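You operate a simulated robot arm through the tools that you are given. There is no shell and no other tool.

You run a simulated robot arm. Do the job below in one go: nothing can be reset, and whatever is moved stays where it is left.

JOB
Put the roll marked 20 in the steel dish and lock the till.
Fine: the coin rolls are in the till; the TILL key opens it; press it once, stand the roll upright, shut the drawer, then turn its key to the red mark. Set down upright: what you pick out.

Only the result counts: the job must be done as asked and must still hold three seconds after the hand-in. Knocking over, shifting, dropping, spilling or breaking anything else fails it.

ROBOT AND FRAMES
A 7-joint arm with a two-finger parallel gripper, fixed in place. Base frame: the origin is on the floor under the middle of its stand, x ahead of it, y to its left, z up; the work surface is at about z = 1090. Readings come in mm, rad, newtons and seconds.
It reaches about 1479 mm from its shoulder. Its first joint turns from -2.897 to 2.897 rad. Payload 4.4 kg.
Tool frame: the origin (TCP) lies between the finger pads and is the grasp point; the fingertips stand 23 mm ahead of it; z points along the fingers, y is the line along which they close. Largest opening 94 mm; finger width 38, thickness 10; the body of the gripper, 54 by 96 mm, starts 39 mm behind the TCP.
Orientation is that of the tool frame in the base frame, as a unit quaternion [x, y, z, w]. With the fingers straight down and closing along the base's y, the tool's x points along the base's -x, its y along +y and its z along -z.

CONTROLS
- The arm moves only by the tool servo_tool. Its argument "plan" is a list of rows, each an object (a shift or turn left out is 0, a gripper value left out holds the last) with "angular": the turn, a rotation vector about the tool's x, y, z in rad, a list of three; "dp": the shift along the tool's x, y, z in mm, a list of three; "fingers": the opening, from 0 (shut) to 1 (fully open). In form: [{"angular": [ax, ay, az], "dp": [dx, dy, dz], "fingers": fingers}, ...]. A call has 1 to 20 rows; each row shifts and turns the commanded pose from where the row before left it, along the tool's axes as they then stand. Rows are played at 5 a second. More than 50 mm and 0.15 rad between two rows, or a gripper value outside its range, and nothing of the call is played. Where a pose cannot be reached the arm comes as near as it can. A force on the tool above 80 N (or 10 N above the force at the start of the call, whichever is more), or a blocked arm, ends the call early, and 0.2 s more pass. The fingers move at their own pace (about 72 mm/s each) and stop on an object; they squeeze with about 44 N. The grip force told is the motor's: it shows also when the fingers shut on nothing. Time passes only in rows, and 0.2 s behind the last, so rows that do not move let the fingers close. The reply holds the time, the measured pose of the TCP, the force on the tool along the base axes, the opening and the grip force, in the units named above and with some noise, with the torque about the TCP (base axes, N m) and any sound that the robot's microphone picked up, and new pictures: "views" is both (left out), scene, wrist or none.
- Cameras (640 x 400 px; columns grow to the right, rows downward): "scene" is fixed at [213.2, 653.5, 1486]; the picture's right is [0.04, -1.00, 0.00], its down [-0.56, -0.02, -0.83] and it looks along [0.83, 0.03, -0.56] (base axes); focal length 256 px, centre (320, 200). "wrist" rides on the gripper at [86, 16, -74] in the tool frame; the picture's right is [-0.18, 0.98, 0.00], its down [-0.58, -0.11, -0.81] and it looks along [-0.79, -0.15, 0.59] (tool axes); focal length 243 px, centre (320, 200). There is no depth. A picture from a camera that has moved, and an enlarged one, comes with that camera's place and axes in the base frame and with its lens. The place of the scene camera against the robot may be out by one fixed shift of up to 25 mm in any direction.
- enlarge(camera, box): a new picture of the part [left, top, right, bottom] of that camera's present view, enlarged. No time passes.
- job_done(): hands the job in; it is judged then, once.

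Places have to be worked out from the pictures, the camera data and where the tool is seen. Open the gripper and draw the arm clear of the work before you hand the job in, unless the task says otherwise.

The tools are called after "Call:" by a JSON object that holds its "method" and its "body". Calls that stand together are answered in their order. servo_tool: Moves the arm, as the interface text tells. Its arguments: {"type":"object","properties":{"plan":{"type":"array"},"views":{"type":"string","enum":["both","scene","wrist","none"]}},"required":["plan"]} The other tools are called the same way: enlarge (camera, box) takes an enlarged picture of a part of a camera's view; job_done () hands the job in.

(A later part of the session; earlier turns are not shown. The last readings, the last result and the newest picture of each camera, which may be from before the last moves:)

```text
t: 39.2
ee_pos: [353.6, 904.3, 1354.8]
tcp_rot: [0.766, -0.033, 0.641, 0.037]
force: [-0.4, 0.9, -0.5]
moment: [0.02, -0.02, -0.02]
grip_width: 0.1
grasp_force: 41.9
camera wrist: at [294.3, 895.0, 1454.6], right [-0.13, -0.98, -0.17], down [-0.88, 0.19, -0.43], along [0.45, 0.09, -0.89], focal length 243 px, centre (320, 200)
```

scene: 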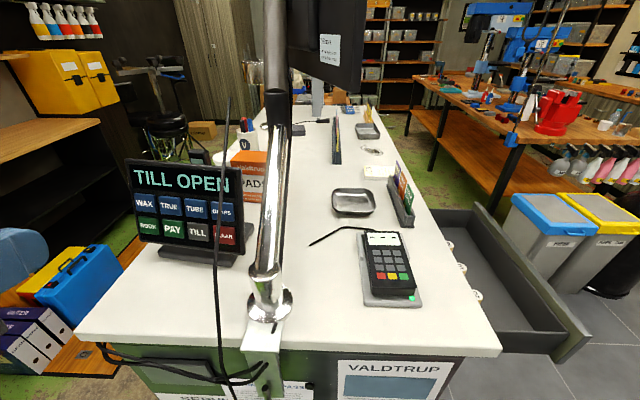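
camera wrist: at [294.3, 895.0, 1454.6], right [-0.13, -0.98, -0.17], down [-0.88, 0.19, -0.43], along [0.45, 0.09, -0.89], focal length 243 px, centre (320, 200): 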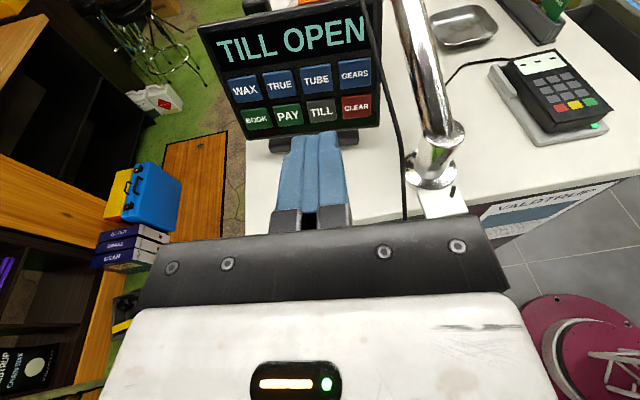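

Call:
{"method": "enlarge", "body": {"camera": "scene", "box": [400, 190, 600, 370]}}

```text
2.22 times, centred on (500, 280) of scene
camera zoom: at [213.2, 653.5, 1486.0], right [0.04, -1.0, 0.0], down [-0.56, -0.02, -0.83], along [0.83, 0.03, -0.56], focal length 569 px, centre (-80, 22)
```

zoom: 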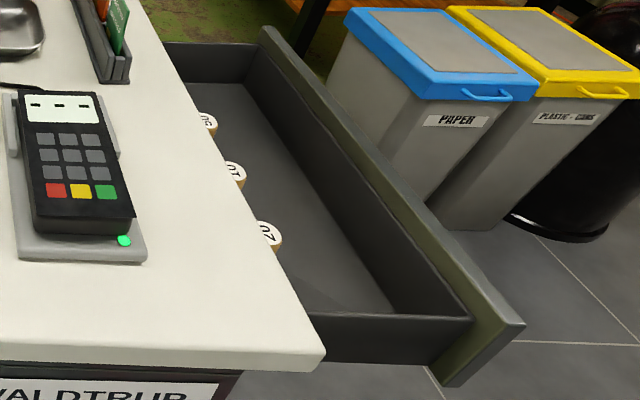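

The open drawer holds three rolls standing by the counter edge, with labels on top (50?, 10?, 20?). I bring the tool back to pointing down with the camera on the -y side, then go above the drawer.

Call:
{"method": "servo_tool", "body": {"plan": [{"angular": [0.1, 0, 0]}, {"angular": [0, -0.14, 0]}, {"angular": [0, -0.14, 0]}, {"angular": [0, -0.14, 0]}, {"angular": [0, -0.14, 0]}, {"angular": [0, -0.14, 0]}, {"angular": [0, -0.14, 0]}, {"angular": [0, -0.14, 0]}, {"angular": [0, -0.14, 0]}, {"angular": [0, -0.14, 0]}, {"angular": [0, -0.14, 0]}], "views": "none"}}

Call:
{"method": "servo_tool", "body": {"plan": [{"angular": [0, 0, 0.15]}, {"angular": [0, 0, 0.15]}, {"angular": [0, 0, 0.15]}, {"angular": [0, 0, 0.15]}, {"angular": [0, 0, 0.15]}, {"angular": [0, 0, 0.15]}, {"angular": [0, 0, 0.15]}, {"angular": [0, 0, 0.15]}, {"angular": [0, 0, 0.15]}, {"angular": [0, 0, 0.15]}, {"angular": [0, 0, 0.07]}], "views": "none"}}

```text
t: 41.6
ee_pos: [352.9, 904.9, 1356.6]
tcp_rot: [1.0, 0.001, -0.004, -0.002]
force: [0.1, 0.1, 0.9]
moment: [0.03, -0.02, 0.01]
grip_width: 0.1
grasp_force: 43.1
```

```text
t: 44.0
ee_pos: [355.0, 905.1, 1356.3]
tcp_rot: [0.707, -0.707, -0.004, 0.001]
force: [-0.7, -0.2, -0.4]
moment: [-0.02, 0.02, 0.02]
grip_width: 0.0
grasp_force: 42.4
```

Tool is down with the camera toward -y. I travel round behind the counter end to a spot above the open drawer and look, opening the fingers on the way.

Call:
{"method": "servo_tool", "body": {"plan": [{"dp": [48, 2, 0]}, {"dp": [48, 2, 0]}, {"dp": [48, 2, 0]}, {"dp": [48, 2, 0]}, {"dp": [48, 2, 0]}, {"dp": [48, 2, 0]}, {"dp": [48, 2, 0]}, {"dp": [48, 2, 0]}, {"dp": [48, 2, 0]}, {"dp": [48, 2, 0]}, {"dp": [48, 2, 0]}, {"dp": [48, 2, 0]}, {"dp": [12, -46, 0], "fingers": 1}, {"dp": [12, -46, 0]}, {"dp": [12, -46, 0]}, {"dp": [12, -46, 0]}, {"dp": [12, -46, 0]}, {"dp": [12, -46, 0]}]}}

```text
t: 47.8
ee_pos: [606.1, 256.7, 1350.1]
tcp_rot: [0.707, -0.707, -0.003, 0.0]
force: [0.0, 0.1, 0.8]
moment: [0.02, -0.03, -0.02]
grip_width: 93.9
grasp_force: 0.1
camera wrist: at [590.5, 168.7, 1426.5], right [-0.98, 0.18, 0.01], down [0.11, 0.58, 0.81], along [0.14, 0.8, -0.59], focal length 243 px, centre (320, 200)
```

scene: 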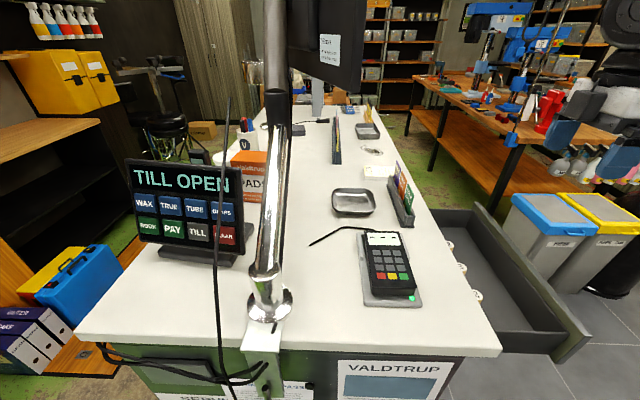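
wrist: 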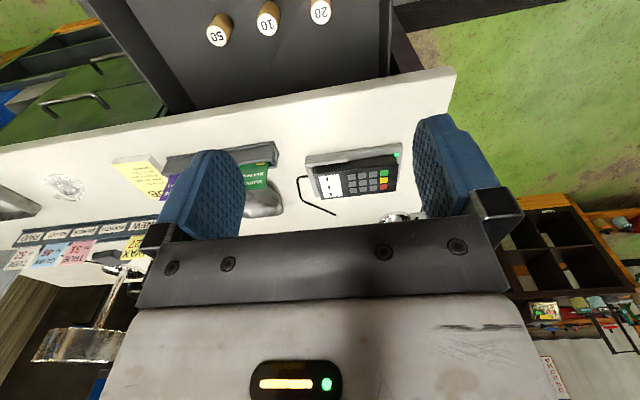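

Call:
{"method": "enlarge", "body": {"camera": "wrist", "box": [90, 0, 470, 130]}}

Call:
{"method": "enlarge", "body": {"camera": "wrist", "box": [190, 0, 350, 60]}}

```text
1.68 times, centred on (280, 65) of wrist
camera zoom: at [590.5, 168.7, 1426.5], right [-0.98, 0.18, 0.01], down [0.11, 0.58, 0.81], along [0.14, 0.8, -0.59], focal length 409 px, centre (387, 427)
```

zoom: 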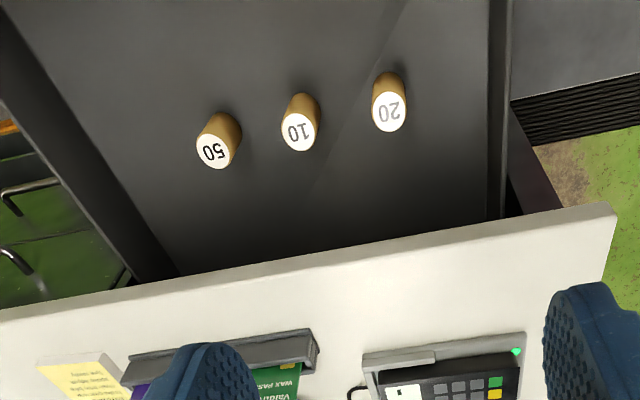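

```text
4.00 times, centred on (270, 30) of wrist
camera zoom: at [590.5, 168.7, 1426.5], right [-0.98, 0.18, 0.01], down [0.11, 0.58, 0.81], along [0.14, 0.8, -0.59], focal length 970 px, centre (520, 880)
```

zoom: 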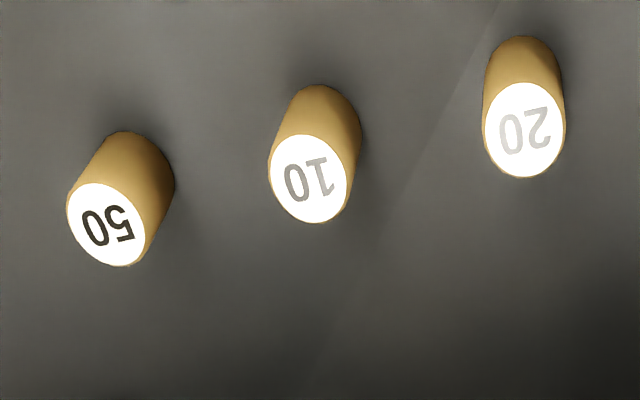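

The roll marked 20 is the one nearest the counter's end (small x), standing clear of the edge, around (609, 290). I lower for a second view to fix its place and height.

Call:
{"method": "servo_tool", "body": {"plan": [{"dp": [-5, -1, 40]}, {"dp": [-5, -1, 40]}, {"dp": [-5, -2, 40]}, {}], "views": "wrist"}}

```text
t: 48.8
ee_pos: [609.5, 272.6, 1231.4]
tcp_rot: [0.708, -0.706, -0.005, 0.0]
force: [-0.7, -0.2, -0.3]
moment: [0.03, -0.04, 0.0]
grip_width: 93.9
grasp_force: 0.1
camera wrist: at [594.7, 185.0, 1306.5], right [-0.98, 0.18, 0.01], down [0.11, 0.58, 0.81], along [0.14, 0.8, -0.59], focal length 243 px, centre (320, 200)
```

wrist: 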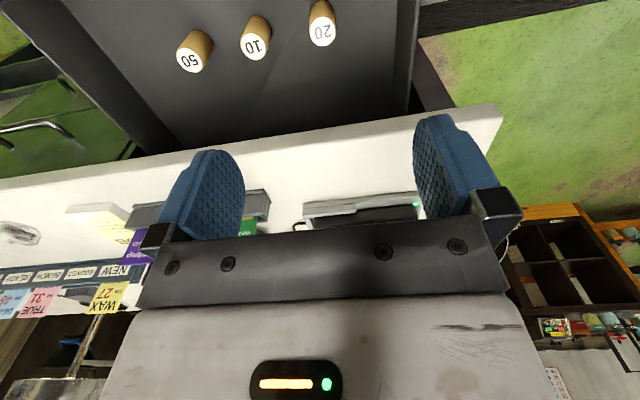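

Call:
{"method": "enlarge", "body": {"camera": "wrist", "box": [160, 0, 360, 90]}}

Call:
{"method": "enlarge", "body": {"camera": "wrist", "box": [290, 0, 350, 60]}}

```text
3.20 times, centred on (260, 45) of wrist
camera zoom: at [594.7, 185.0, 1306.5], right [-0.98, 0.18, 0.01], down [0.11, 0.58, 0.81], along [0.14, 0.8, -0.59], focal length 776 px, centre (512, 696)
```

zoom: 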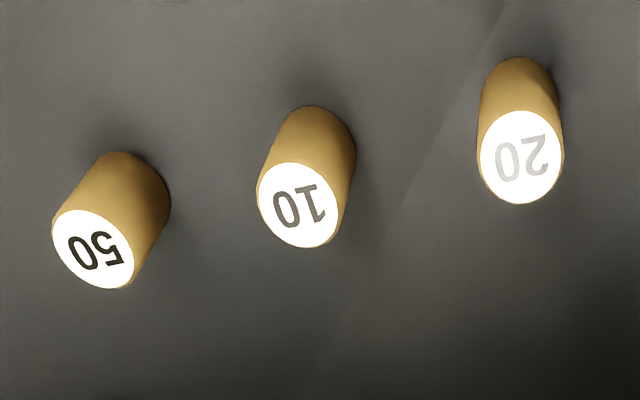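

```text
6.67 times, centred on (320, 30) of wrist
camera zoom: at [594.7, 185.0, 1306.5], right [-0.98, 0.18, 0.01], down [0.11, 0.58, 0.81], along [0.14, 0.8, -0.59], focal length 1618 px, centre (320, 1333)
```

zoom: 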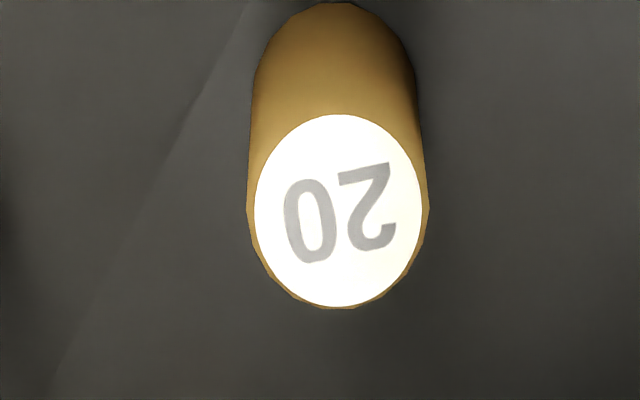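

Two views put the top of roll 20 at about (610, 294, 996), diameter ≈29 mm, height ≈58 mm. With the camera toward -y it would hit the drawer front on descent, so I turn the tool so the camera is on the +x side (fingers closing along y).

Call:
{"method": "servo_tool", "body": {"plan": [{"angular": [0, 0, -0.15], "fingers": 0.65}, {"angular": [0, 0, -0.15]}, {"angular": [0, 0, -0.15]}, {"angular": [0, 0, -0.15]}, {"angular": [0, 0, -0.15]}, {"angular": [0, 0, -0.15]}, {"angular": [0, 0, -0.15]}, {"angular": [0, 0, -0.15]}, {"angular": [0, 0, -0.15]}, {"angular": [0, 0, -0.15]}, {"angular": [0, 0, -0.07]}, {"dp": [0, -21, 0]}]}}

```text
t: 51.4
ee_pos: [611.0, 293.1, 1232.3]
tcp_rot: [1.0, 0.001, -0.004, -0.003]
force: [0.3, 0.6, -0.3]
moment: [-0.02, -0.02, 0.01]
grip_width: 60.9
grasp_force: 0.1
camera wrist: at [697.2, 276.0, 1306.9], right [-0.18, -0.98, 0.0], down [-0.58, 0.1, 0.81], along [-0.8, 0.15, -0.59], focal length 243 px, centre (320, 200)
```

scene: 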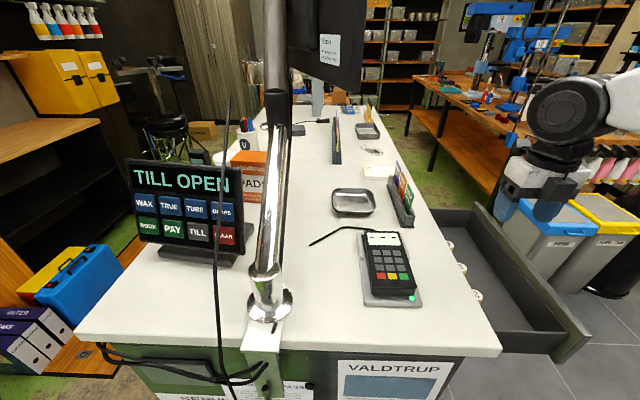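
wrist: 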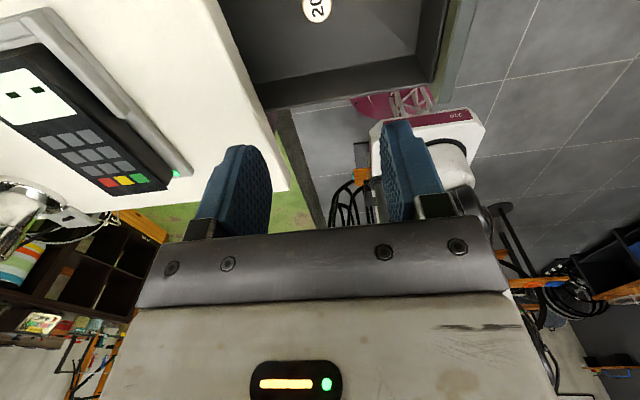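

The roll appears exactly where predicted. I correct a slight tilt and descend to z≈1080 above the roll, then look again.

Call:
{"method": "servo_tool", "body": {"plan": [{"angular": [-0.006, 0.008, 0], "dp": [-0.7, -1, 0]}, {"dp": [0, 0, 38]}, {"dp": [0, 0, 38]}, {"dp": [0, 0, 38]}, {"dp": [0, 0, 38]}, {}]}}

```text
t: 52.8
ee_pos: [611.0, 294.0, 1078.9]
tcp_rot: [1.0, 0.0, 0.001, 0.001]
force: [0.2, 0.7, 0.4]
moment: [-0.02, 0.0, -0.02]
grip_width: 61.1
grasp_force: 0.0
camera wrist: at [696.2, 277.7, 1154.5], right [-0.18, -0.98, 0.0], down [-0.58, 0.11, 0.81], along [-0.79, 0.15, -0.59], focal length 243 px, centre (320, 200)
```

scene: 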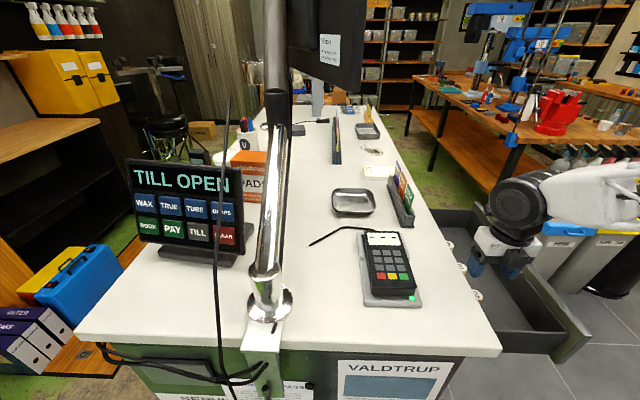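
wrist: 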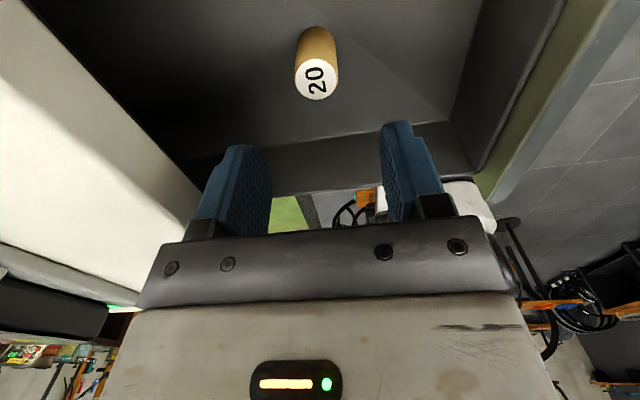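

Call:
{"method": "enlarge", "body": {"camera": "wrist", "box": [270, 10, 370, 110]}}

```text
4.00 times, centred on (320, 60) of wrist
camera zoom: at [696.2, 277.7, 1154.5], right [-0.18, -0.98, 0.0], down [-0.58, 0.11, 0.81], along [-0.79, 0.15, -0.59], focal length 970 px, centre (320, 760)
```

zoom: 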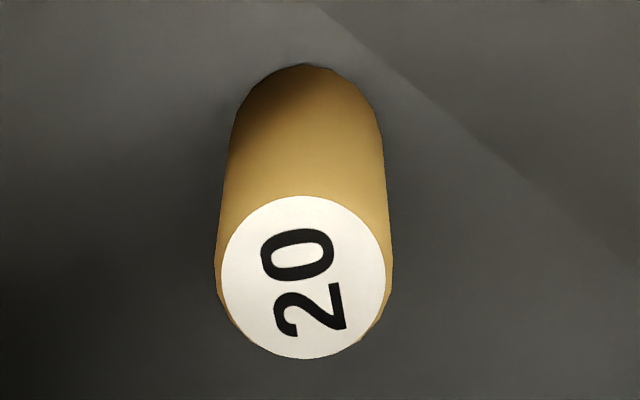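

Combining the views, the roll stands at (610, 297) with its top near z = 985, clear of the slab edge and drawer walls for the open fingers. I descend to grasp height, TCP z ≈ 970.

Call:
{"method": "servo_tool", "body": {"plan": [{"dp": [-1, -3, 30]}, {"dp": [0, 0, 30]}, {"dp": [0, 0, 25]}, {"dp": [0, 0, 12]}, {"dp": [0, 0, 12]}, {}]}}

```text
t: 54.2
ee_pos: [608.7, 296.9, 971.7]
tcp_rot: [1.0, 0.0, 0.001, 0.0]
force: [-1.1, 0.9, 0.2]
moment: [0.02, 0.02, 0.02]
grip_width: 61.2
grasp_force: 0.2
camera wrist: at [695.6, 280.6, 1046.6], right [-0.18, -0.98, 0.0], down [-0.58, 0.11, 0.81], along [-0.79, 0.15, -0.59], focal length 243 px, centre (320, 200)
```

scene: 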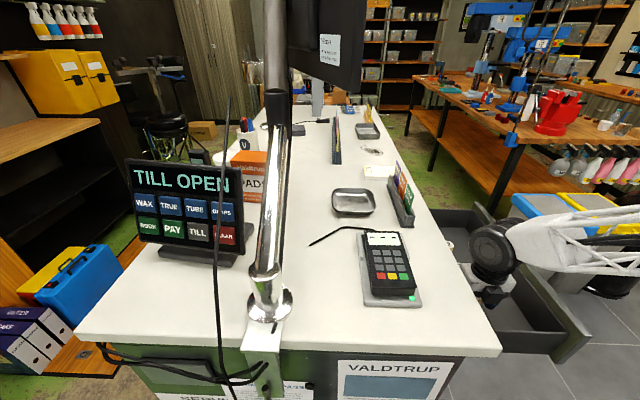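
wrist: 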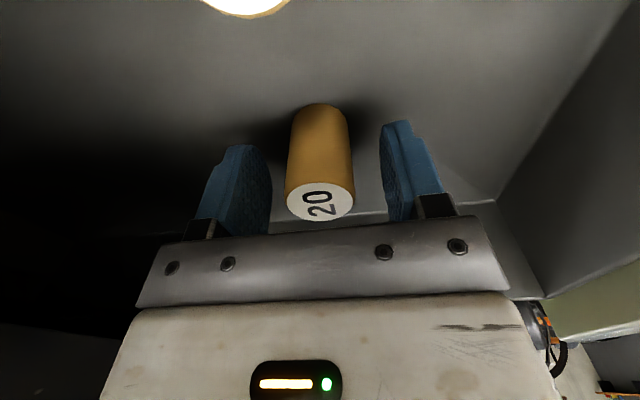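

The roll stands centred between the fingers. I close the grip on it.

Call:
{"method": "servo_tool", "body": {"plan": [{"fingers": 0, "dp": [1, 0, 0]}, {}, {}, {}], "views": "wrist"}}

```text
t: 55.2
ee_pos: [611.2, 297.2, 970.2]
tcp_rot: [1.0, -0.001, 0.001, 0.001]
force: [0.0, 0.7, -0.5]
moment: [0.01, -0.02, 0.0]
grip_width: 31.3
grasp_force: 44.6
camera wrist: at [696.5, 280.6, 1046.5], right [-0.18, -0.98, 0.0], down [-0.58, 0.11, 0.81], along [-0.79, 0.15, -0.59], focal length 243 px, centre (320, 200)
```

wrist: 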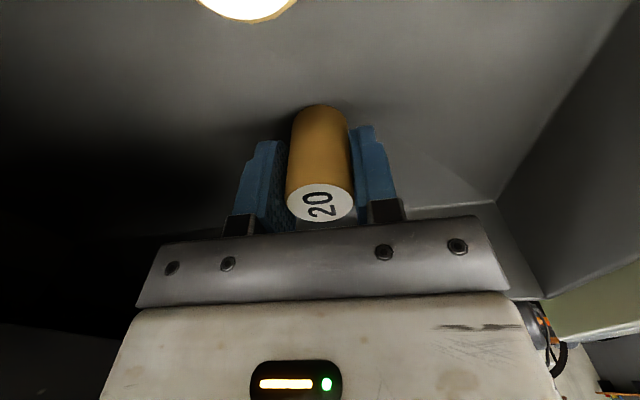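

The roll is held (31 mm, 44.6 N). I lift it straight up.

Call:
{"method": "servo_tool", "body": {"plan": [{"dp": [0, 0, -15]}, {"dp": [0, 0, -30]}, {"dp": [0, 0, -45]}, {"dp": [0, 0, -45]}, {"dp": [0, 0, -45]}, {"dp": [0, 0, -45]}, {"dp": [0, 0, -45]}, {}]}}

```text
t: 57.0
ee_pos: [610.2, 298.1, 1240.8]
tcp_rot: [1.0, -0.001, 0.001, 0.001]
force: [0.8, -0.4, -2.0]
moment: [0.01, 0.01, 0.04]
grip_width: 31.3
grasp_force: 44.0
camera wrist: at [695.5, 281.6, 1316.5], right [-0.18, -0.98, 0.0], down [-0.58, 0.11, 0.81], along [-0.79, 0.15, -0.59], focal length 243 px, centre (320, 200)
```

scene: 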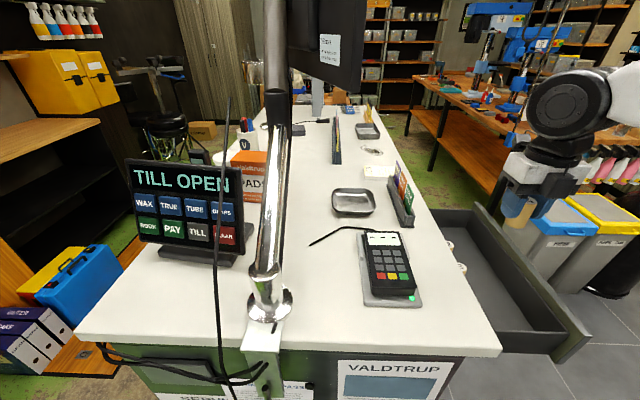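
wrist: 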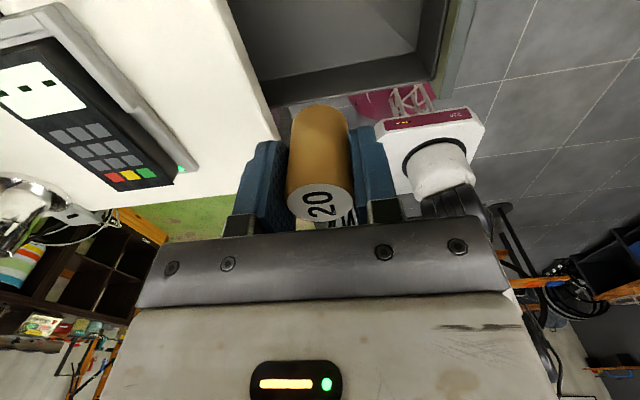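

The roll is lifted. Before moving to the dish I check the overhead monitor: triangulating its label puts it near (795, 660, 1468), almost above the dish, so I look at it more closely.

Call:
{"method": "enlarge", "body": {"camera": "scene", "box": [260, 0, 400, 110]}}

Call:
{"method": "enlarge", "body": {"camera": "scene", "box": [320, 160, 420, 230]}}

Call:
{"method": "enlarge", "body": {"camera": "scene", "box": [480, 60, 640, 240]}}

```text
3.64 times, centred on (330, 55) of scene
camera zoom: at [213.2, 653.5, 1486.0], right [0.04, -1.0, 0.0], down [-0.56, -0.02, -0.83], along [0.83, 0.03, -0.56], focal length 930 px, centre (284, 727)
```

zoom: 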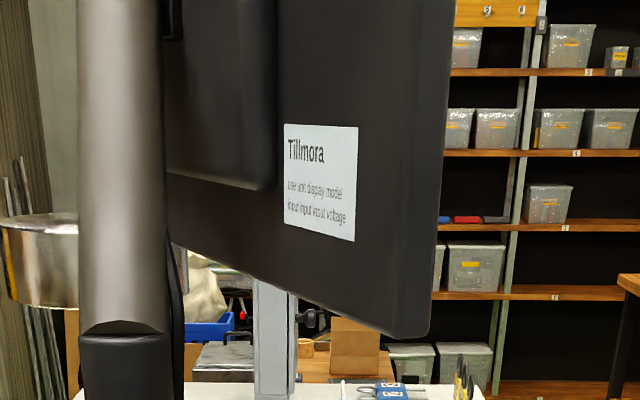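

```text
5.71 times, centred on (370, 195) of scene
camera zoom: at [213.2, 653.5, 1486.0], right [0.04, -1.0, 0.0], down [-0.56, -0.02, -0.83], along [0.83, 0.03, -0.56], focal length 1462 px, centre (34, 229)
```

zoom: 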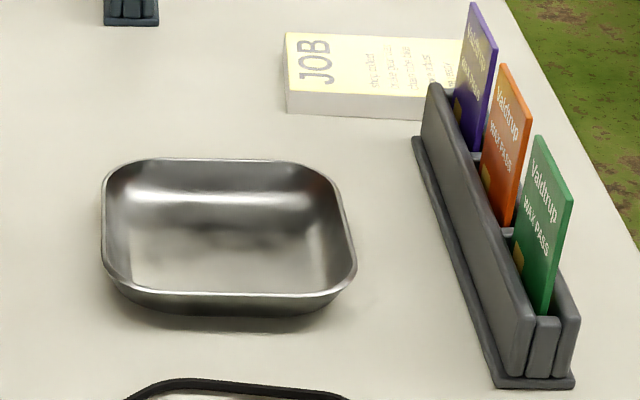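

```text
2.22 times, centred on (560, 150) of scene
camera zoom: at [213.2, 653.5, 1486.0], right [0.04, -1.0, 0.0], down [-0.56, -0.02, -0.83], along [0.83, 0.03, -0.56], focal length 569 px, centre (-213, 311)
```

zoom: 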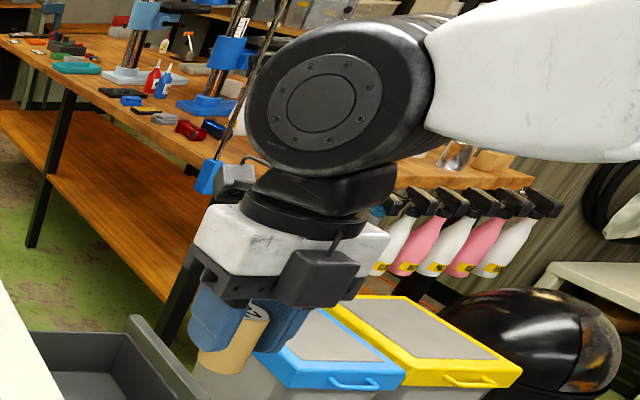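

The monitor's lower corner sits at about (710, 610, 1403) and its plane runs behind the dish; the leaflets rise to ~1186 at y≈455. I carry the roll over the leaflets at z≈1260 and stop at y≈545, short of the monitor, to see the dish.

Call:
{"method": "servo_tool", "body": {"plan": [{"dp": [0, 0, -20]}, {"dp": [33, -30.3, 0]}, {"dp": [33, -30.3, 0]}, {"dp": [33, -30.3, 0]}, {"dp": [33, -30.3, 0]}, {"dp": [33, -30.3, 0]}, {"dp": [33, -30.3, 0]}, {"dp": [0, -25, 0]}, {"dp": [0, -20, 0]}, {}]}}

```text
t: 59.2
ee_pos: [806.8, 524.6, 1259.9]
tcp_rot: [1.0, 0.0, 0.001, 0.001]
force: [0.2, -0.5, -1.2]
moment: [-0.01, 0.0, 0.0]
grip_width: 31.1
grasp_force: 43.9
camera wrist: at [894.4, 507.5, 1336.5], right [-0.18, -0.98, 0.0], down [-0.58, 0.11, 0.81], along [-0.79, 0.15, -0.59], focal length 243 px, centre (320, 200)
```

scene: 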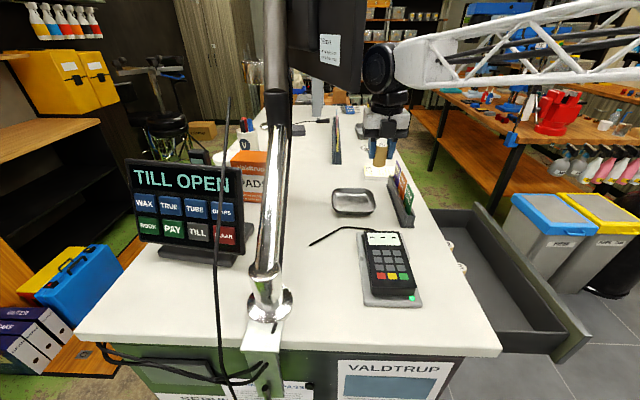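
wrist: 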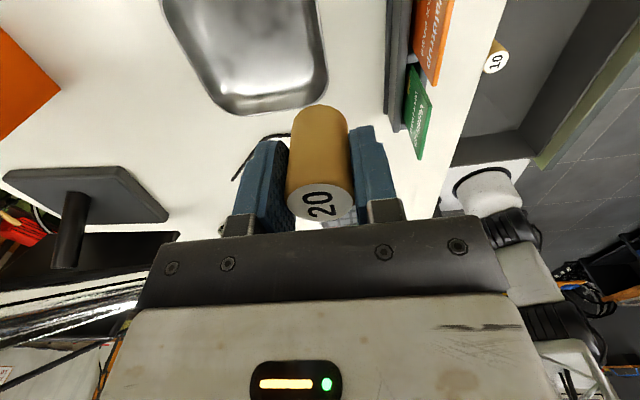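

Call:
{"method": "enlarge", "body": {"camera": "scene", "box": [300, 20, 460, 220]}}

Call:
{"method": "enlarge", "body": {"camera": "wrist", "box": [140, 0, 480, 240]}}

```text
2.00 times, centred on (380, 120) of scene
camera zoom: at [213.2, 653.5, 1486.0], right [0.04, -1.0, 0.0], down [-0.56, -0.02, -0.83], along [0.83, 0.03, -0.56], focal length 512 px, centre (200, 360)
```

zoom: 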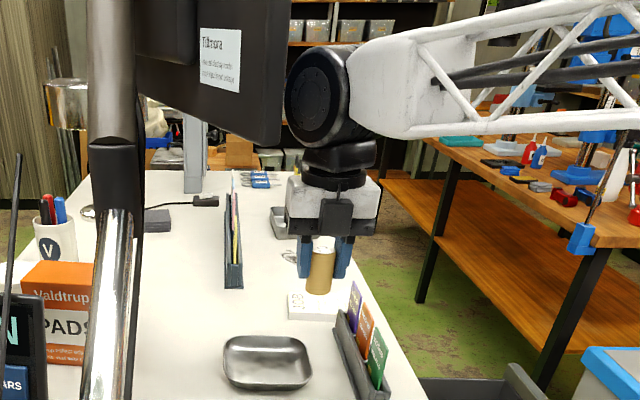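

```text
1.67 times, centred on (310, 120) of wrist
camera zoom: at [894.4, 507.5, 1336.5], right [-0.18, -0.98, 0.0], down [-0.58, 0.11, 0.81], along [-0.79, 0.15, -0.59], focal length 404 px, centre (337, 333)
```

zoom: 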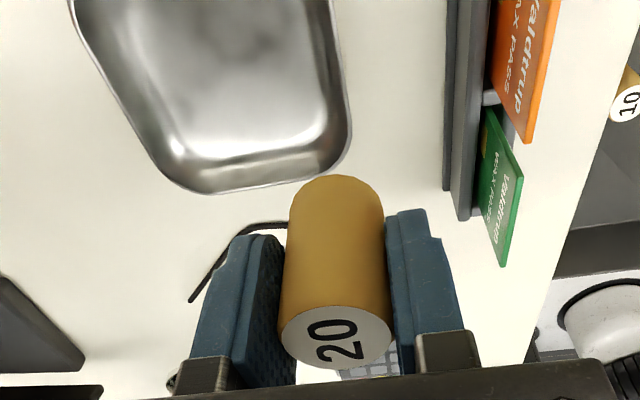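

The dish spans about x 754–870, y 521–636 (centre ≈ (811, 579), rim ≈ 1112). I come down at y≈540 to z≈1175 first, so the wrist stays clear of the monitor's lower edge.

Call:
{"method": "servo_tool", "body": {"plan": [{"dp": [1, -15, 20]}, {"dp": [0, 0, 35]}, {"dp": [0, 0, 30]}, {}]}}

```text
t: 60.2
ee_pos: [808.5, 539.9, 1175.3]
tcp_rot: [1.0, 0.0, 0.001, 0.001]
force: [0.6, 0.1, -2.5]
moment: [0.02, 0.03, -0.01]
grip_width: 30.8
grasp_force: 44.1
camera wrist: at [895.9, 522.2, 1251.9], right [-0.18, -0.98, 0.0], down [-0.58, 0.11, 0.81], along [-0.79, 0.15, -0.59], focal length 243 px, centre (320, 200)
```

scene: 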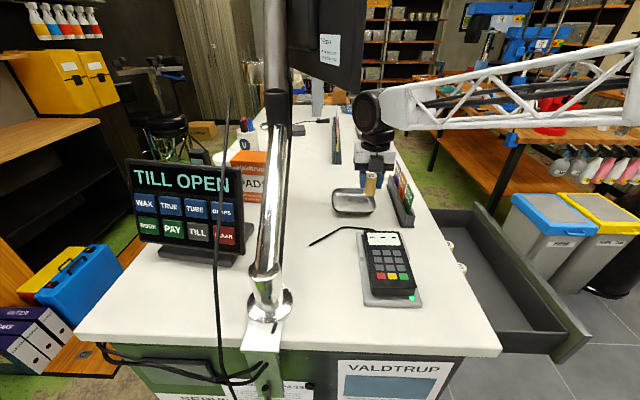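
wrist: 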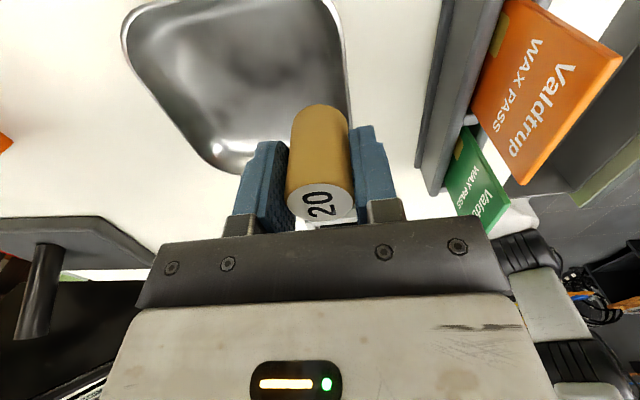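

Call:
{"method": "enlarge", "body": {"camera": "scene", "box": [290, 50, 450, 230]}}

Call:
{"method": "enlarge", "body": {"camera": "wrist", "box": [100, 0, 400, 210]}}

```text
2.22 times, centred on (370, 140) of scene
camera zoom: at [213.2, 653.5, 1486.0], right [0.04, -1.0, 0.0], down [-0.56, -0.02, -0.83], along [0.83, 0.03, -0.56], focal length 569 px, centre (209, 333)
```

zoom: 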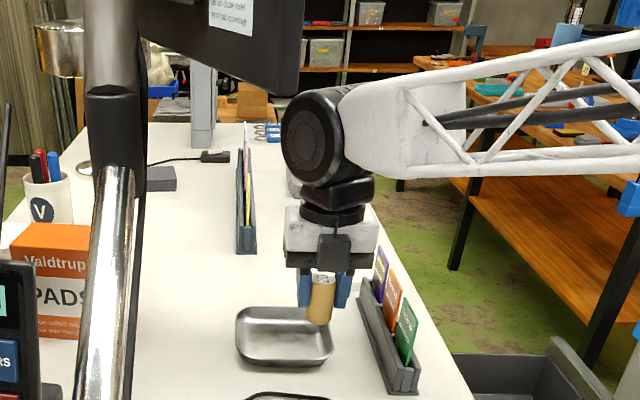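

```text
1.90 times, centred on (250, 105) of wrist
camera zoom: at [895.9, 522.2, 1251.9], right [-0.18, -0.98, 0.0], down [-0.58, 0.11, 0.81], along [-0.79, 0.15, -0.59], focal length 462 px, centre (453, 381)
```

zoom: 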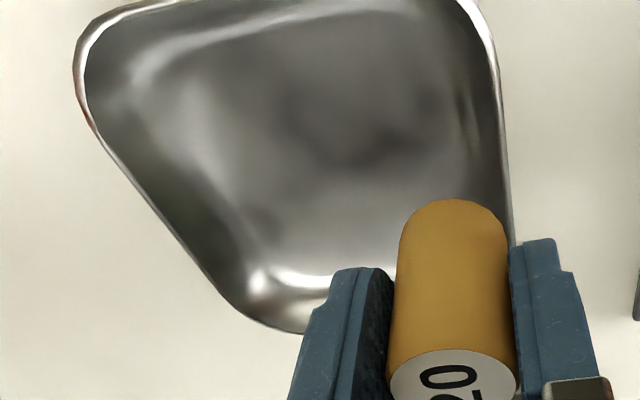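

The wrist housing's top is just under the monitor's lower edge and still in front of it. I lower 12 mm more, then slide +y to bring the roll over the middle of the dish.

Call:
{"method": "servo_tool", "body": {"plan": [{"dp": [0, 0, 12]}, {"dp": [0, -10, 0]}, {"dp": [0, -10, 0]}, {"dp": [0, -8, 0]}, {}]}}

```text
t: 61.4
ee_pos: [809.6, 567.2, 1163.4]
tcp_rot: [1.0, 0.0, 0.0, 0.001]
force: [0.0, -0.5, -1.4]
moment: [-0.01, 0.03, 0.01]
grip_width: 31.2
grasp_force: 43.4
camera wrist: at [895.9, 550.5, 1239.5], right [-0.18, -0.98, 0.0], down [-0.58, 0.11, 0.81], along [-0.79, 0.15, -0.59], focal length 243 px, centre (320, 200)
```

scene: 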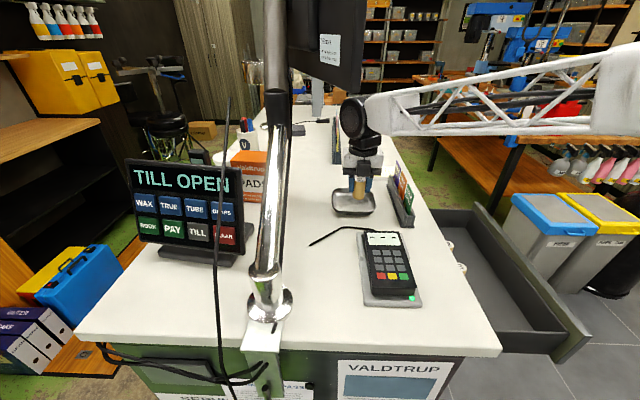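
wrist: 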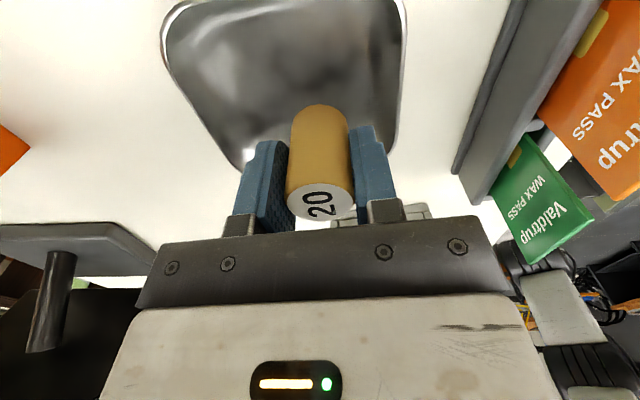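

The roll is over the dish. I lower in small steps toward the dish floor, watching the vertical force.

Call:
{"method": "servo_tool", "body": {"plan": [{"dp": [0, 0, 8]}, {"dp": [0, 0, 8]}, {"dp": [0, 0, 3]}, {}], "views": "none"}}

Call:
{"method": "servo_tool", "body": {"plan": [{"dp": [0, 0, 2]}, {"dp": [0, 0, 2]}, {}], "views": "none"}}

```text
t: 62.4
ee_pos: [809.2, 566.8, 1144.1]
tcp_rot: [1.0, 0.001, 0.0, 0.001]
force: [-0.3, -0.4, -1.7]
moment: [0.03, 0.02, 0.03]
grip_width: 31.2
grasp_force: 44.1
```

```text
t: 63.2
ee_pos: [808.3, 567.2, 1141.6]
tcp_rot: [1.0, 0.0, 0.001, 0.002]
force: [-0.4, -0.1, -2.2]
moment: [0.0, -0.03, 0.03]
grip_width: 31.4
grasp_force: 44.3
```

No contact yet at TCP z ≈ 1141; I continue down.

Call:
{"method": "servo_tool", "body": {"plan": [{"dp": [0, 0, 1.5]}, {"dp": [0, 0, 1.5]}, {}], "views": "none"}}

Call:
{"method": "servo_tool", "body": {"plan": [{"dp": [0, 0, 1.5]}, {}], "views": "wrist"}}

```text
t: 64.0
ee_pos: [809.1, 568.4, 1138.2]
tcp_rot: [1.0, 0.0, 0.0, 0.001]
force: [0.0, 0.3, -2.2]
moment: [-0.01, -0.04, 0.0]
grip_width: 31.2
grasp_force: 44.0
```

```text
t: 64.6
ee_pos: [809.4, 568.4, 1137.3]
tcp_rot: [1.0, 0.0, 0.001, 0.001]
force: [0.5, -0.1, -1.1]
moment: [0.01, -0.01, -0.01]
grip_width: 31.2
grasp_force: 43.7
camera wrist: at [895.5, 550.5, 1212.2], right [-0.18, -0.98, 0.0], down [-0.58, 0.11, 0.81], along [-0.79, 0.15, -0.59], focal length 243 px, centre (320, 200)
```

wrist: 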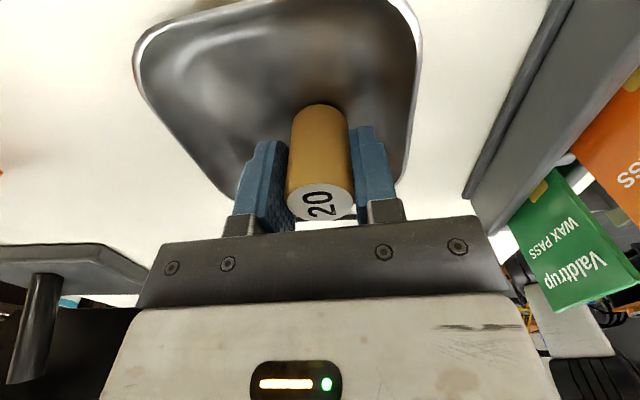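

Still no contact; keep stepping down 1.5 mm at a time.

Call:
{"method": "servo_tool", "body": {"plan": [{"dp": [0, 0, 1.5]}, {}], "views": "none"}}

Call:
{"method": "servo_tool", "body": {"plan": [{"dp": [0, 0, 1.5]}, {}], "views": "none"}}

Call:
{"method": "servo_tool", "body": {"plan": [{"dp": [0, 0, 1.5]}, {}], "views": "none"}}

```text
t: 65.2
ee_pos: [809.5, 566.2, 1133.9]
tcp_rot: [1.0, 0.0, 0.001, 0.0]
force: [0.8, -0.3, 7.8]
moment: [-0.03, 0.05, 0.0]
grip_width: 31.1
grasp_force: 43.8
```

```text
t: 65.8
ee_pos: [809.5, 567.7, 1134.8]
tcp_rot: [1.0, 0.0, 0.001, 0.0]
force: [-3.7, -6.8, 27.6]
moment: [-0.32, 0.21, -0.01]
grip_width: 31.1
grasp_force: 43.6
```

```text
t: 66.4
ee_pos: [808.4, 567.9, 1133.9]
tcp_rot: [1.0, -0.001, 0.002, 0.0]
force: [1.0, -6.4, 44.0]
moment: [-0.4, 0.0, -0.01]
grip_width: 31.3
grasp_force: 43.9
```

Contact with the dish floor (44 N now). I back up ~2.7 mm to relieve the pressure before releasing.

Call:
{"method": "servo_tool", "body": {"plan": [{"dp": [0, 0, -1.5]}, {"dp": [0, 0, -1.2]}, {}], "views": "both"}}

```text
t: 67.2
ee_pos: [808.8, 566.9, 1133.5]
tcp_rot: [1.0, 0.0, 0.0, 0.001]
force: [8.1, 3.9, 22.5]
moment: [0.34, -0.38, -0.06]
grip_width: 31.0
grasp_force: 44.2
camera wrist: at [895.1, 550.6, 1209.4], right [-0.18, -0.98, 0.0], down [-0.58, 0.11, 0.81], along [-0.79, 0.15, -0.59], focal length 243 px, centre (320, 200)
```

scene: 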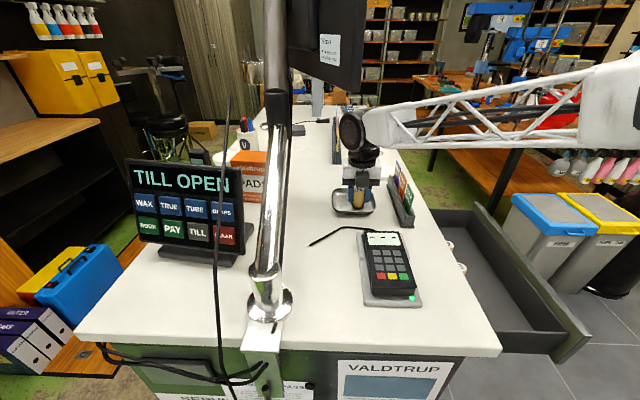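
wrist: 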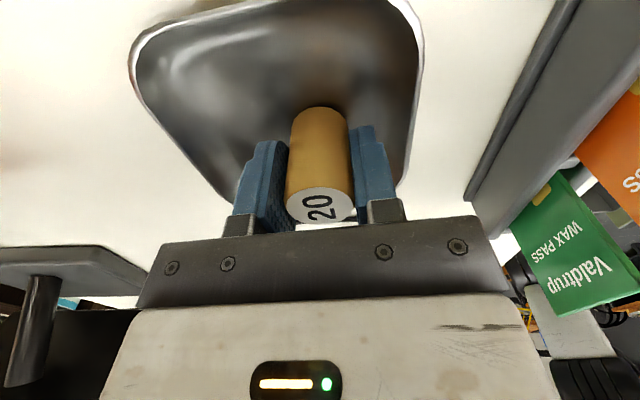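

Still 22 N; I ease up another 1.2 mm.

Call:
{"method": "servo_tool", "body": {"plan": [{"dp": [0, 0, -1.2]}, {}], "views": "none"}}

```text
t: 67.8
ee_pos: [809.1, 566.8, 1133.0]
tcp_rot: [1.0, 0.0, 0.0, 0.002]
force: [-0.8, 1.9, 2.7]
moment: [0.08, 0.02, 0.0]
grip_width: 31.3
grasp_force: 44.0
```

Light contact now (≈3 N). I open the fingers a little to release the roll.

Call:
{"method": "servo_tool", "body": {"plan": [{"fingers": 0.37}, {"fingers": 0.42}, {"fingers": 0.46}, {}]}}

```text
t: 68.8
ee_pos: [808.6, 568.3, 1136.6]
tcp_rot: [1.0, 0.0, 0.001, 0.001]
force: [-0.2, -0.2, 0.3]
moment: [0.01, -0.02, -0.05]
grip_width: 43.1
grasp_force: 0.0
camera wrist: at [895.3, 550.5, 1211.5], right [-0.18, -0.98, 0.0], down [-0.58, 0.11, 0.81], along [-0.79, 0.15, -0.59], focal length 243 px, centre (320, 200)
```

scene: 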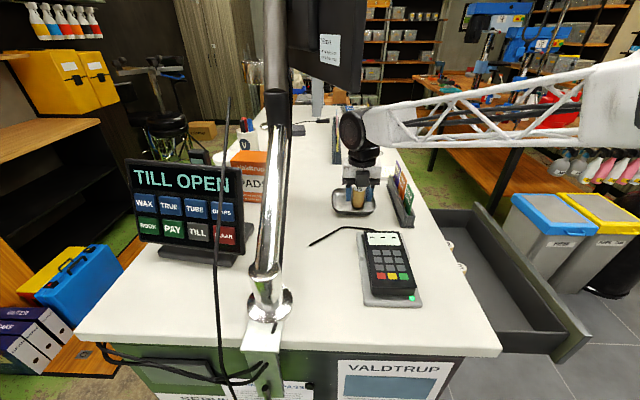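
wrist: 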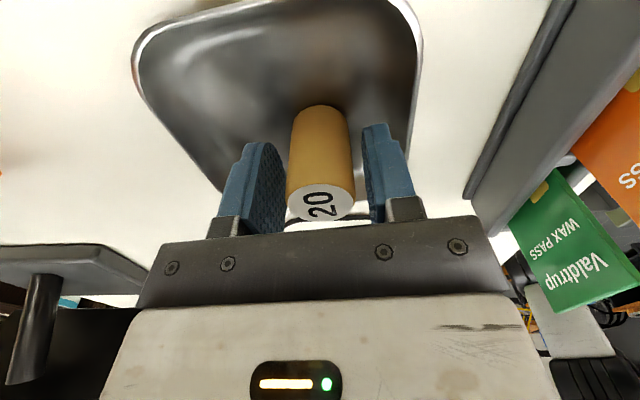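

The roll stands free in the dish. I raise only 15 mm and withdraw sideways in -x (staying beneath the monitor edge), keeping the open fingers parallel to the roll.

Call:
{"method": "servo_tool", "body": {"plan": [{"dp": [0, 0, -8]}, {"dp": [0, 0, -7]}, {"dp": [-12, 0, 0]}, {"dp": [-16, 0, 0]}, {"dp": [-18, 0, 0]}, {"dp": [-18, 0, 0]}, {}]}}

```text
t: 70.4
ee_pos: [745.9, 566.5, 1150.9]
tcp_rot: [1.0, 0.0, 0.001, 0.001]
force: [0.2, 0.5, -0.6]
moment: [0.0, -0.01, -0.01]
grip_width: 43.2
grasp_force: 0.0
camera wrist: at [831.8, 550.6, 1226.2], right [-0.18, -0.98, 0.0], down [-0.58, 0.11, 0.81], along [-0.79, 0.15, -0.59], focal length 243 px, centre (320, 200)
```

scene: 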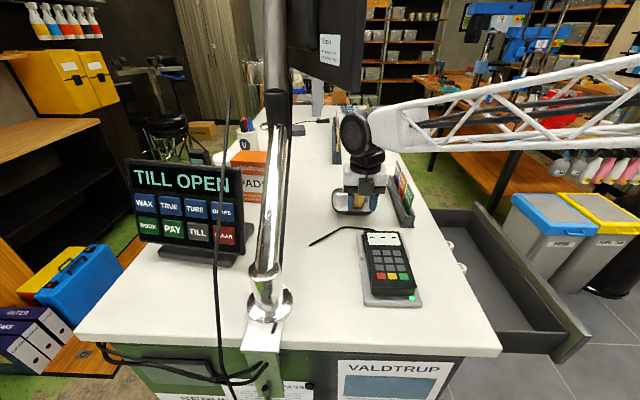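
wrist: 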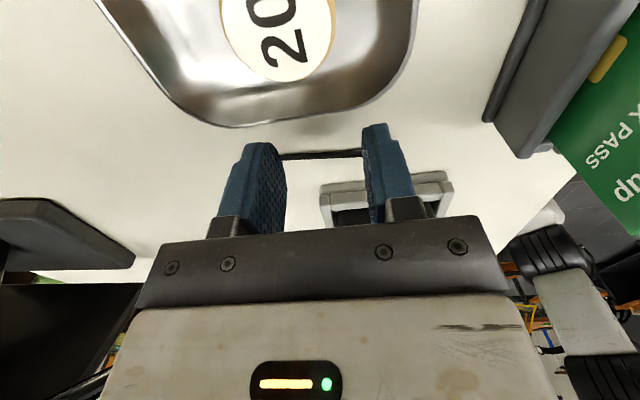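

The roll 20 stands upright in the dish, released. I move out further in -x and -y at this height, then raise clear of the leaflets and terminal.

Call:
{"method": "servo_tool", "body": {"plan": [{"dp": [-28, 8, 0]}, {"dp": [-28, 14, 0]}, {"dp": [0, 25, 0]}, {"dp": [0, 18, -20]}, {"dp": [0, 10, -40]}, {"dp": [0, 10, -40]}, {"dp": [0, 30, -30]}, {"dp": [0, 45, 0]}, {"dp": [0, 45, 0]}, {}]}}

```text
t: 72.6
ee_pos: [688.2, 360.7, 1281.3]
tcp_rot: [1.0, -0.001, 0.0, 0.0]
force: [0.8, 0.3, -0.1]
moment: [0.01, 0.0, 0.0]
grip_width: 43.4
grasp_force: 0.0
camera wrist: at [774.6, 344.8, 1357.2], right [-0.18, -0.98, 0.0], down [-0.58, 0.11, 0.81], along [-0.79, 0.15, -0.59], focal length 243 px, centre (320, 200)
```

scene: 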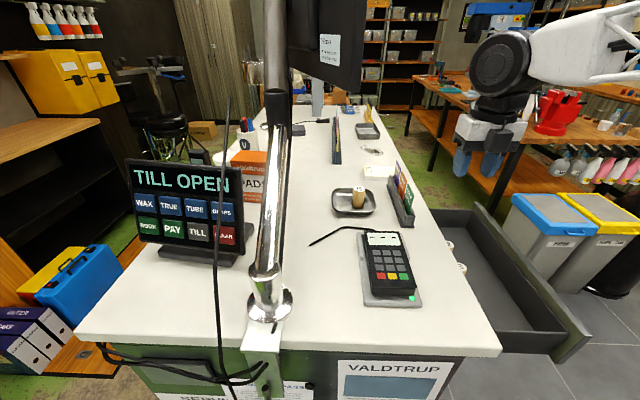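
wrist: 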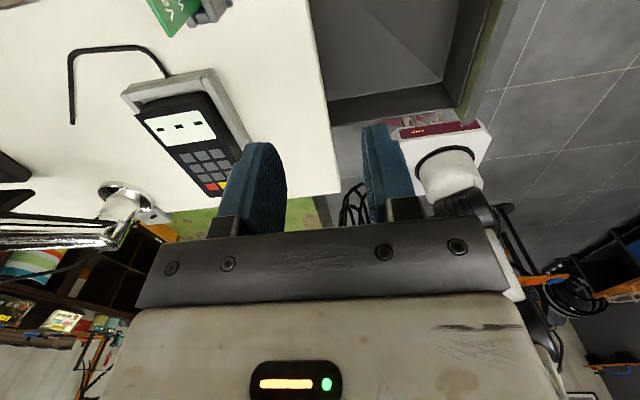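

The roll is standing upright in the dish. Now for shutting the drawer: I close the fingers, move out in front of the drawer (y≈100) and pitch the fingers to point +y.

Call:
{"method": "servo_tool", "body": {"plan": [{"dp": [5, 43, 0], "fingers": 0}, {"dp": [5, 43, 0]}, {"dp": [5, 43, 0]}, {"dp": [5, 43, 0]}, {"dp": [5, 43, 0]}, {"dp": [5, 43, 0]}, {"angular": [0.15, 0, 0]}, {"angular": [0.15, 0, 0]}, {"angular": [0.15, 0, 0]}, {"angular": [0.15, 0, 0]}, {"angular": [0.15, 0, 0]}, {"angular": [0.15, 0, 0]}, {"angular": [0.15, 0, 0]}, {"angular": [0.15, 0, 0]}, {"angular": [0.15, 0, 0]}, {"angular": [0.15, 0, 0]}, {"angular": [0.0708, 0, 0]}, {}]}}

```text
t: 76.4
ee_pos: [756.6, 162.2, 1419.2]
tcp_rot: [0.769, -0.008, -0.001, -0.639]
force: [0.2, 0.3, -0.2]
moment: [0.0, 0.03, 0.03]
grip_width: 0.0
grasp_force: 42.6
out of reach, approached as far as the arm can: row 7, 8, 10, 11, 12, 13, 14, 15, 16, 17
camera wrist: at [842.4, 84.7, 1417.5], right [-0.2, -0.18, -0.96], down [-0.59, -0.77, 0.26], along [-0.79, 0.62, 0.04], focal length 243 px, centre (320, 200)
```

scene: 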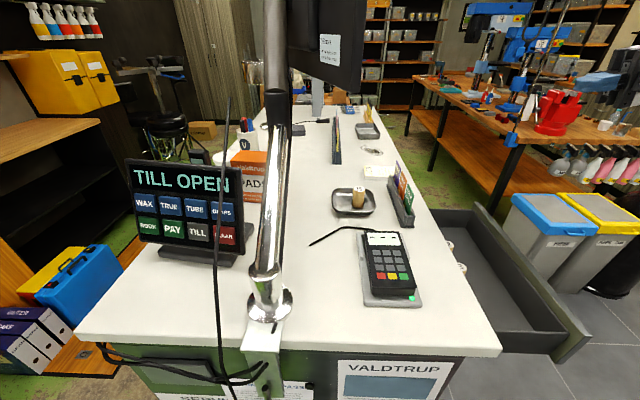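
wrist: 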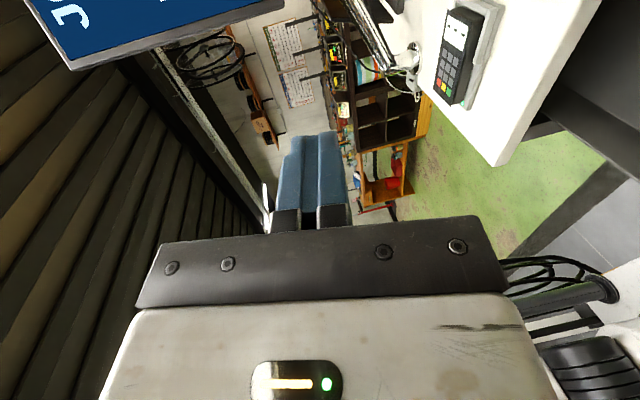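

With the camera on the +x side the last joint hits its other stop. I roll the gripper the free way (+180°) so the camera ends on the -x side, well away from everything here.

Call:
{"method": "servo_tool", "body": {"plan": [{"angular": [0, 0, 0.15]}, {"angular": [0, 0, 0.15]}, {"angular": [0, 0, 0.15]}, {"angular": [0, 0, 0.15]}, {"angular": [0, 0, 0.15]}, {"angular": [0, 0, 0.15]}, {"angular": [0, 0, 0.15]}, {"angular": [0, 0, 0.15]}, {"angular": [0, 0, 0.15]}, {"angular": [0, 0, 0.15]}, {"angular": [0, 0, 0.15]}, {"angular": [0, 0, 0.15]}, {"angular": [0, 0, 0.15]}, {"angular": [0, 0, 0.15]}, {"angular": [0, 0, 0.15]}, {"angular": [0, 0, 0.15]}, {"angular": [0, 0, 0.15]}, {"angular": [0, 0, 0.15]}, {"angular": [0, 0, 0.15]}, {"angular": [0, 0, 0.14]}]}}

```text
t: 80.6
ee_pos: [757.2, 162.4, 1418.7]
tcp_rot: [-0.054, 0.767, 0.638, 0.052]
force: [-0.4, -0.5, 0.1]
moment: [0.02, -0.01, 0.01]
grip_width: 0.2
grasp_force: 42.0
camera wrist: at [668.1, 90.0, 1436.8], right [0.04, 0.18, 0.98], down [0.58, -0.8, 0.13], along [0.81, 0.57, -0.13], focal length 243 px, centre (320, 200)
```

scene: 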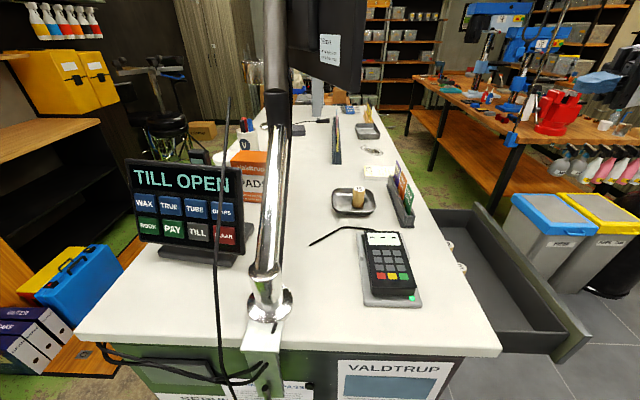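
wrist: 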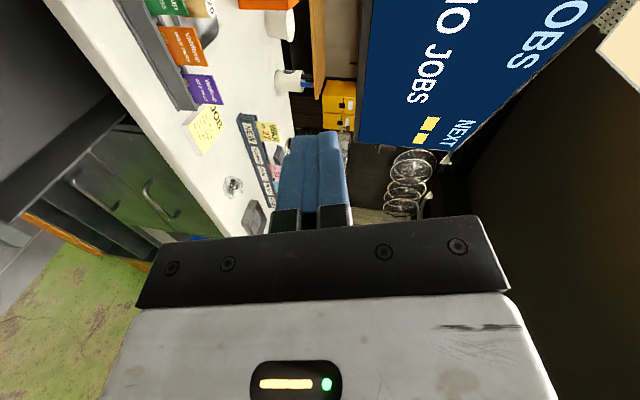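

The camera is on the -x side now. I square the tool (fingers straight along +y), draw back to y≈70 and then descend in front of the open drawer.

Call:
{"method": "servo_tool", "body": {"plan": [{"angular": [-0.092, -0.0015, 0.075]}, {"angular": [-0.092, -0.0015, 0.075]}, {"dp": [16, 0, -46]}, {"dp": [16, 0, -46]}, {"dp": [0, -44, 0]}, {"dp": [0, -44, 0]}, {"dp": [0, -44, 0]}, {"dp": [0, -44, 0]}, {}]}}

```text
t: 82.6
ee_pos: [725.9, 70.8, 1241.7]
tcp_rot: [-0.001, 0.707, 0.707, 0.0]
force: [0.7, 0.4, -0.1]
moment: [-0.01, -0.01, 0.03]
grip_width: 0.0
grasp_force: 42.9
camera wrist: at [639.0, -4.9, 1259.3], right [0.18, 0.0, 0.98], down [0.58, -0.81, -0.11], along [0.79, 0.59, -0.15], focal length 243 px, centre (320, 200)
```

scene: 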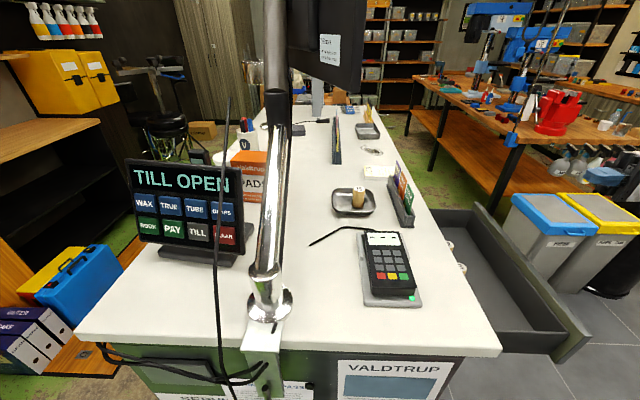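
wrist: 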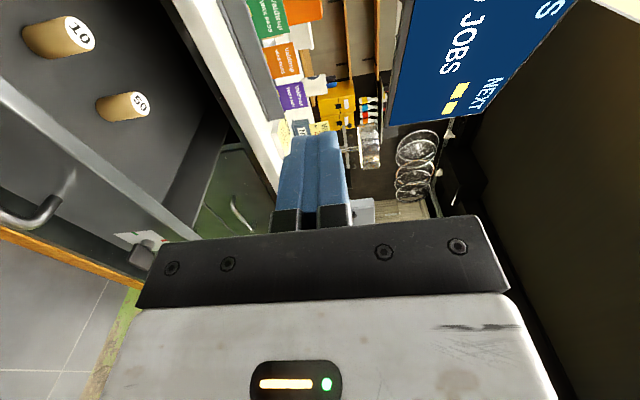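

Call:
{"method": "enlarge", "body": {"camera": "wrist", "box": [0, 0, 280, 280]}}

```text
1.43 times, centred on (140, 140) of wrist
camera zoom: at [639.0, -4.9, 1259.3], right [0.18, 0.0, 0.98], down [0.58, -0.81, -0.11], along [0.79, 0.59, -0.15], focal length 347 px, centre (577, 286)
```

zoom: 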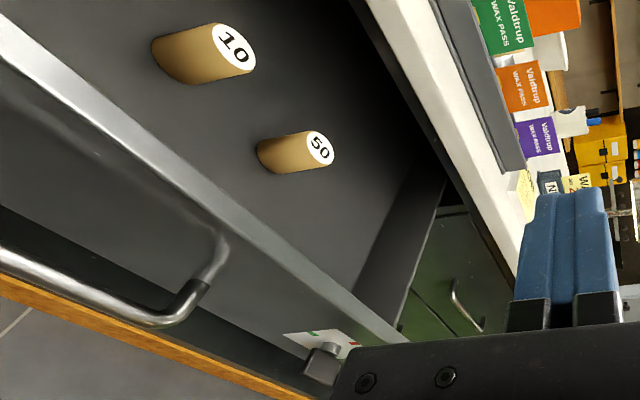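

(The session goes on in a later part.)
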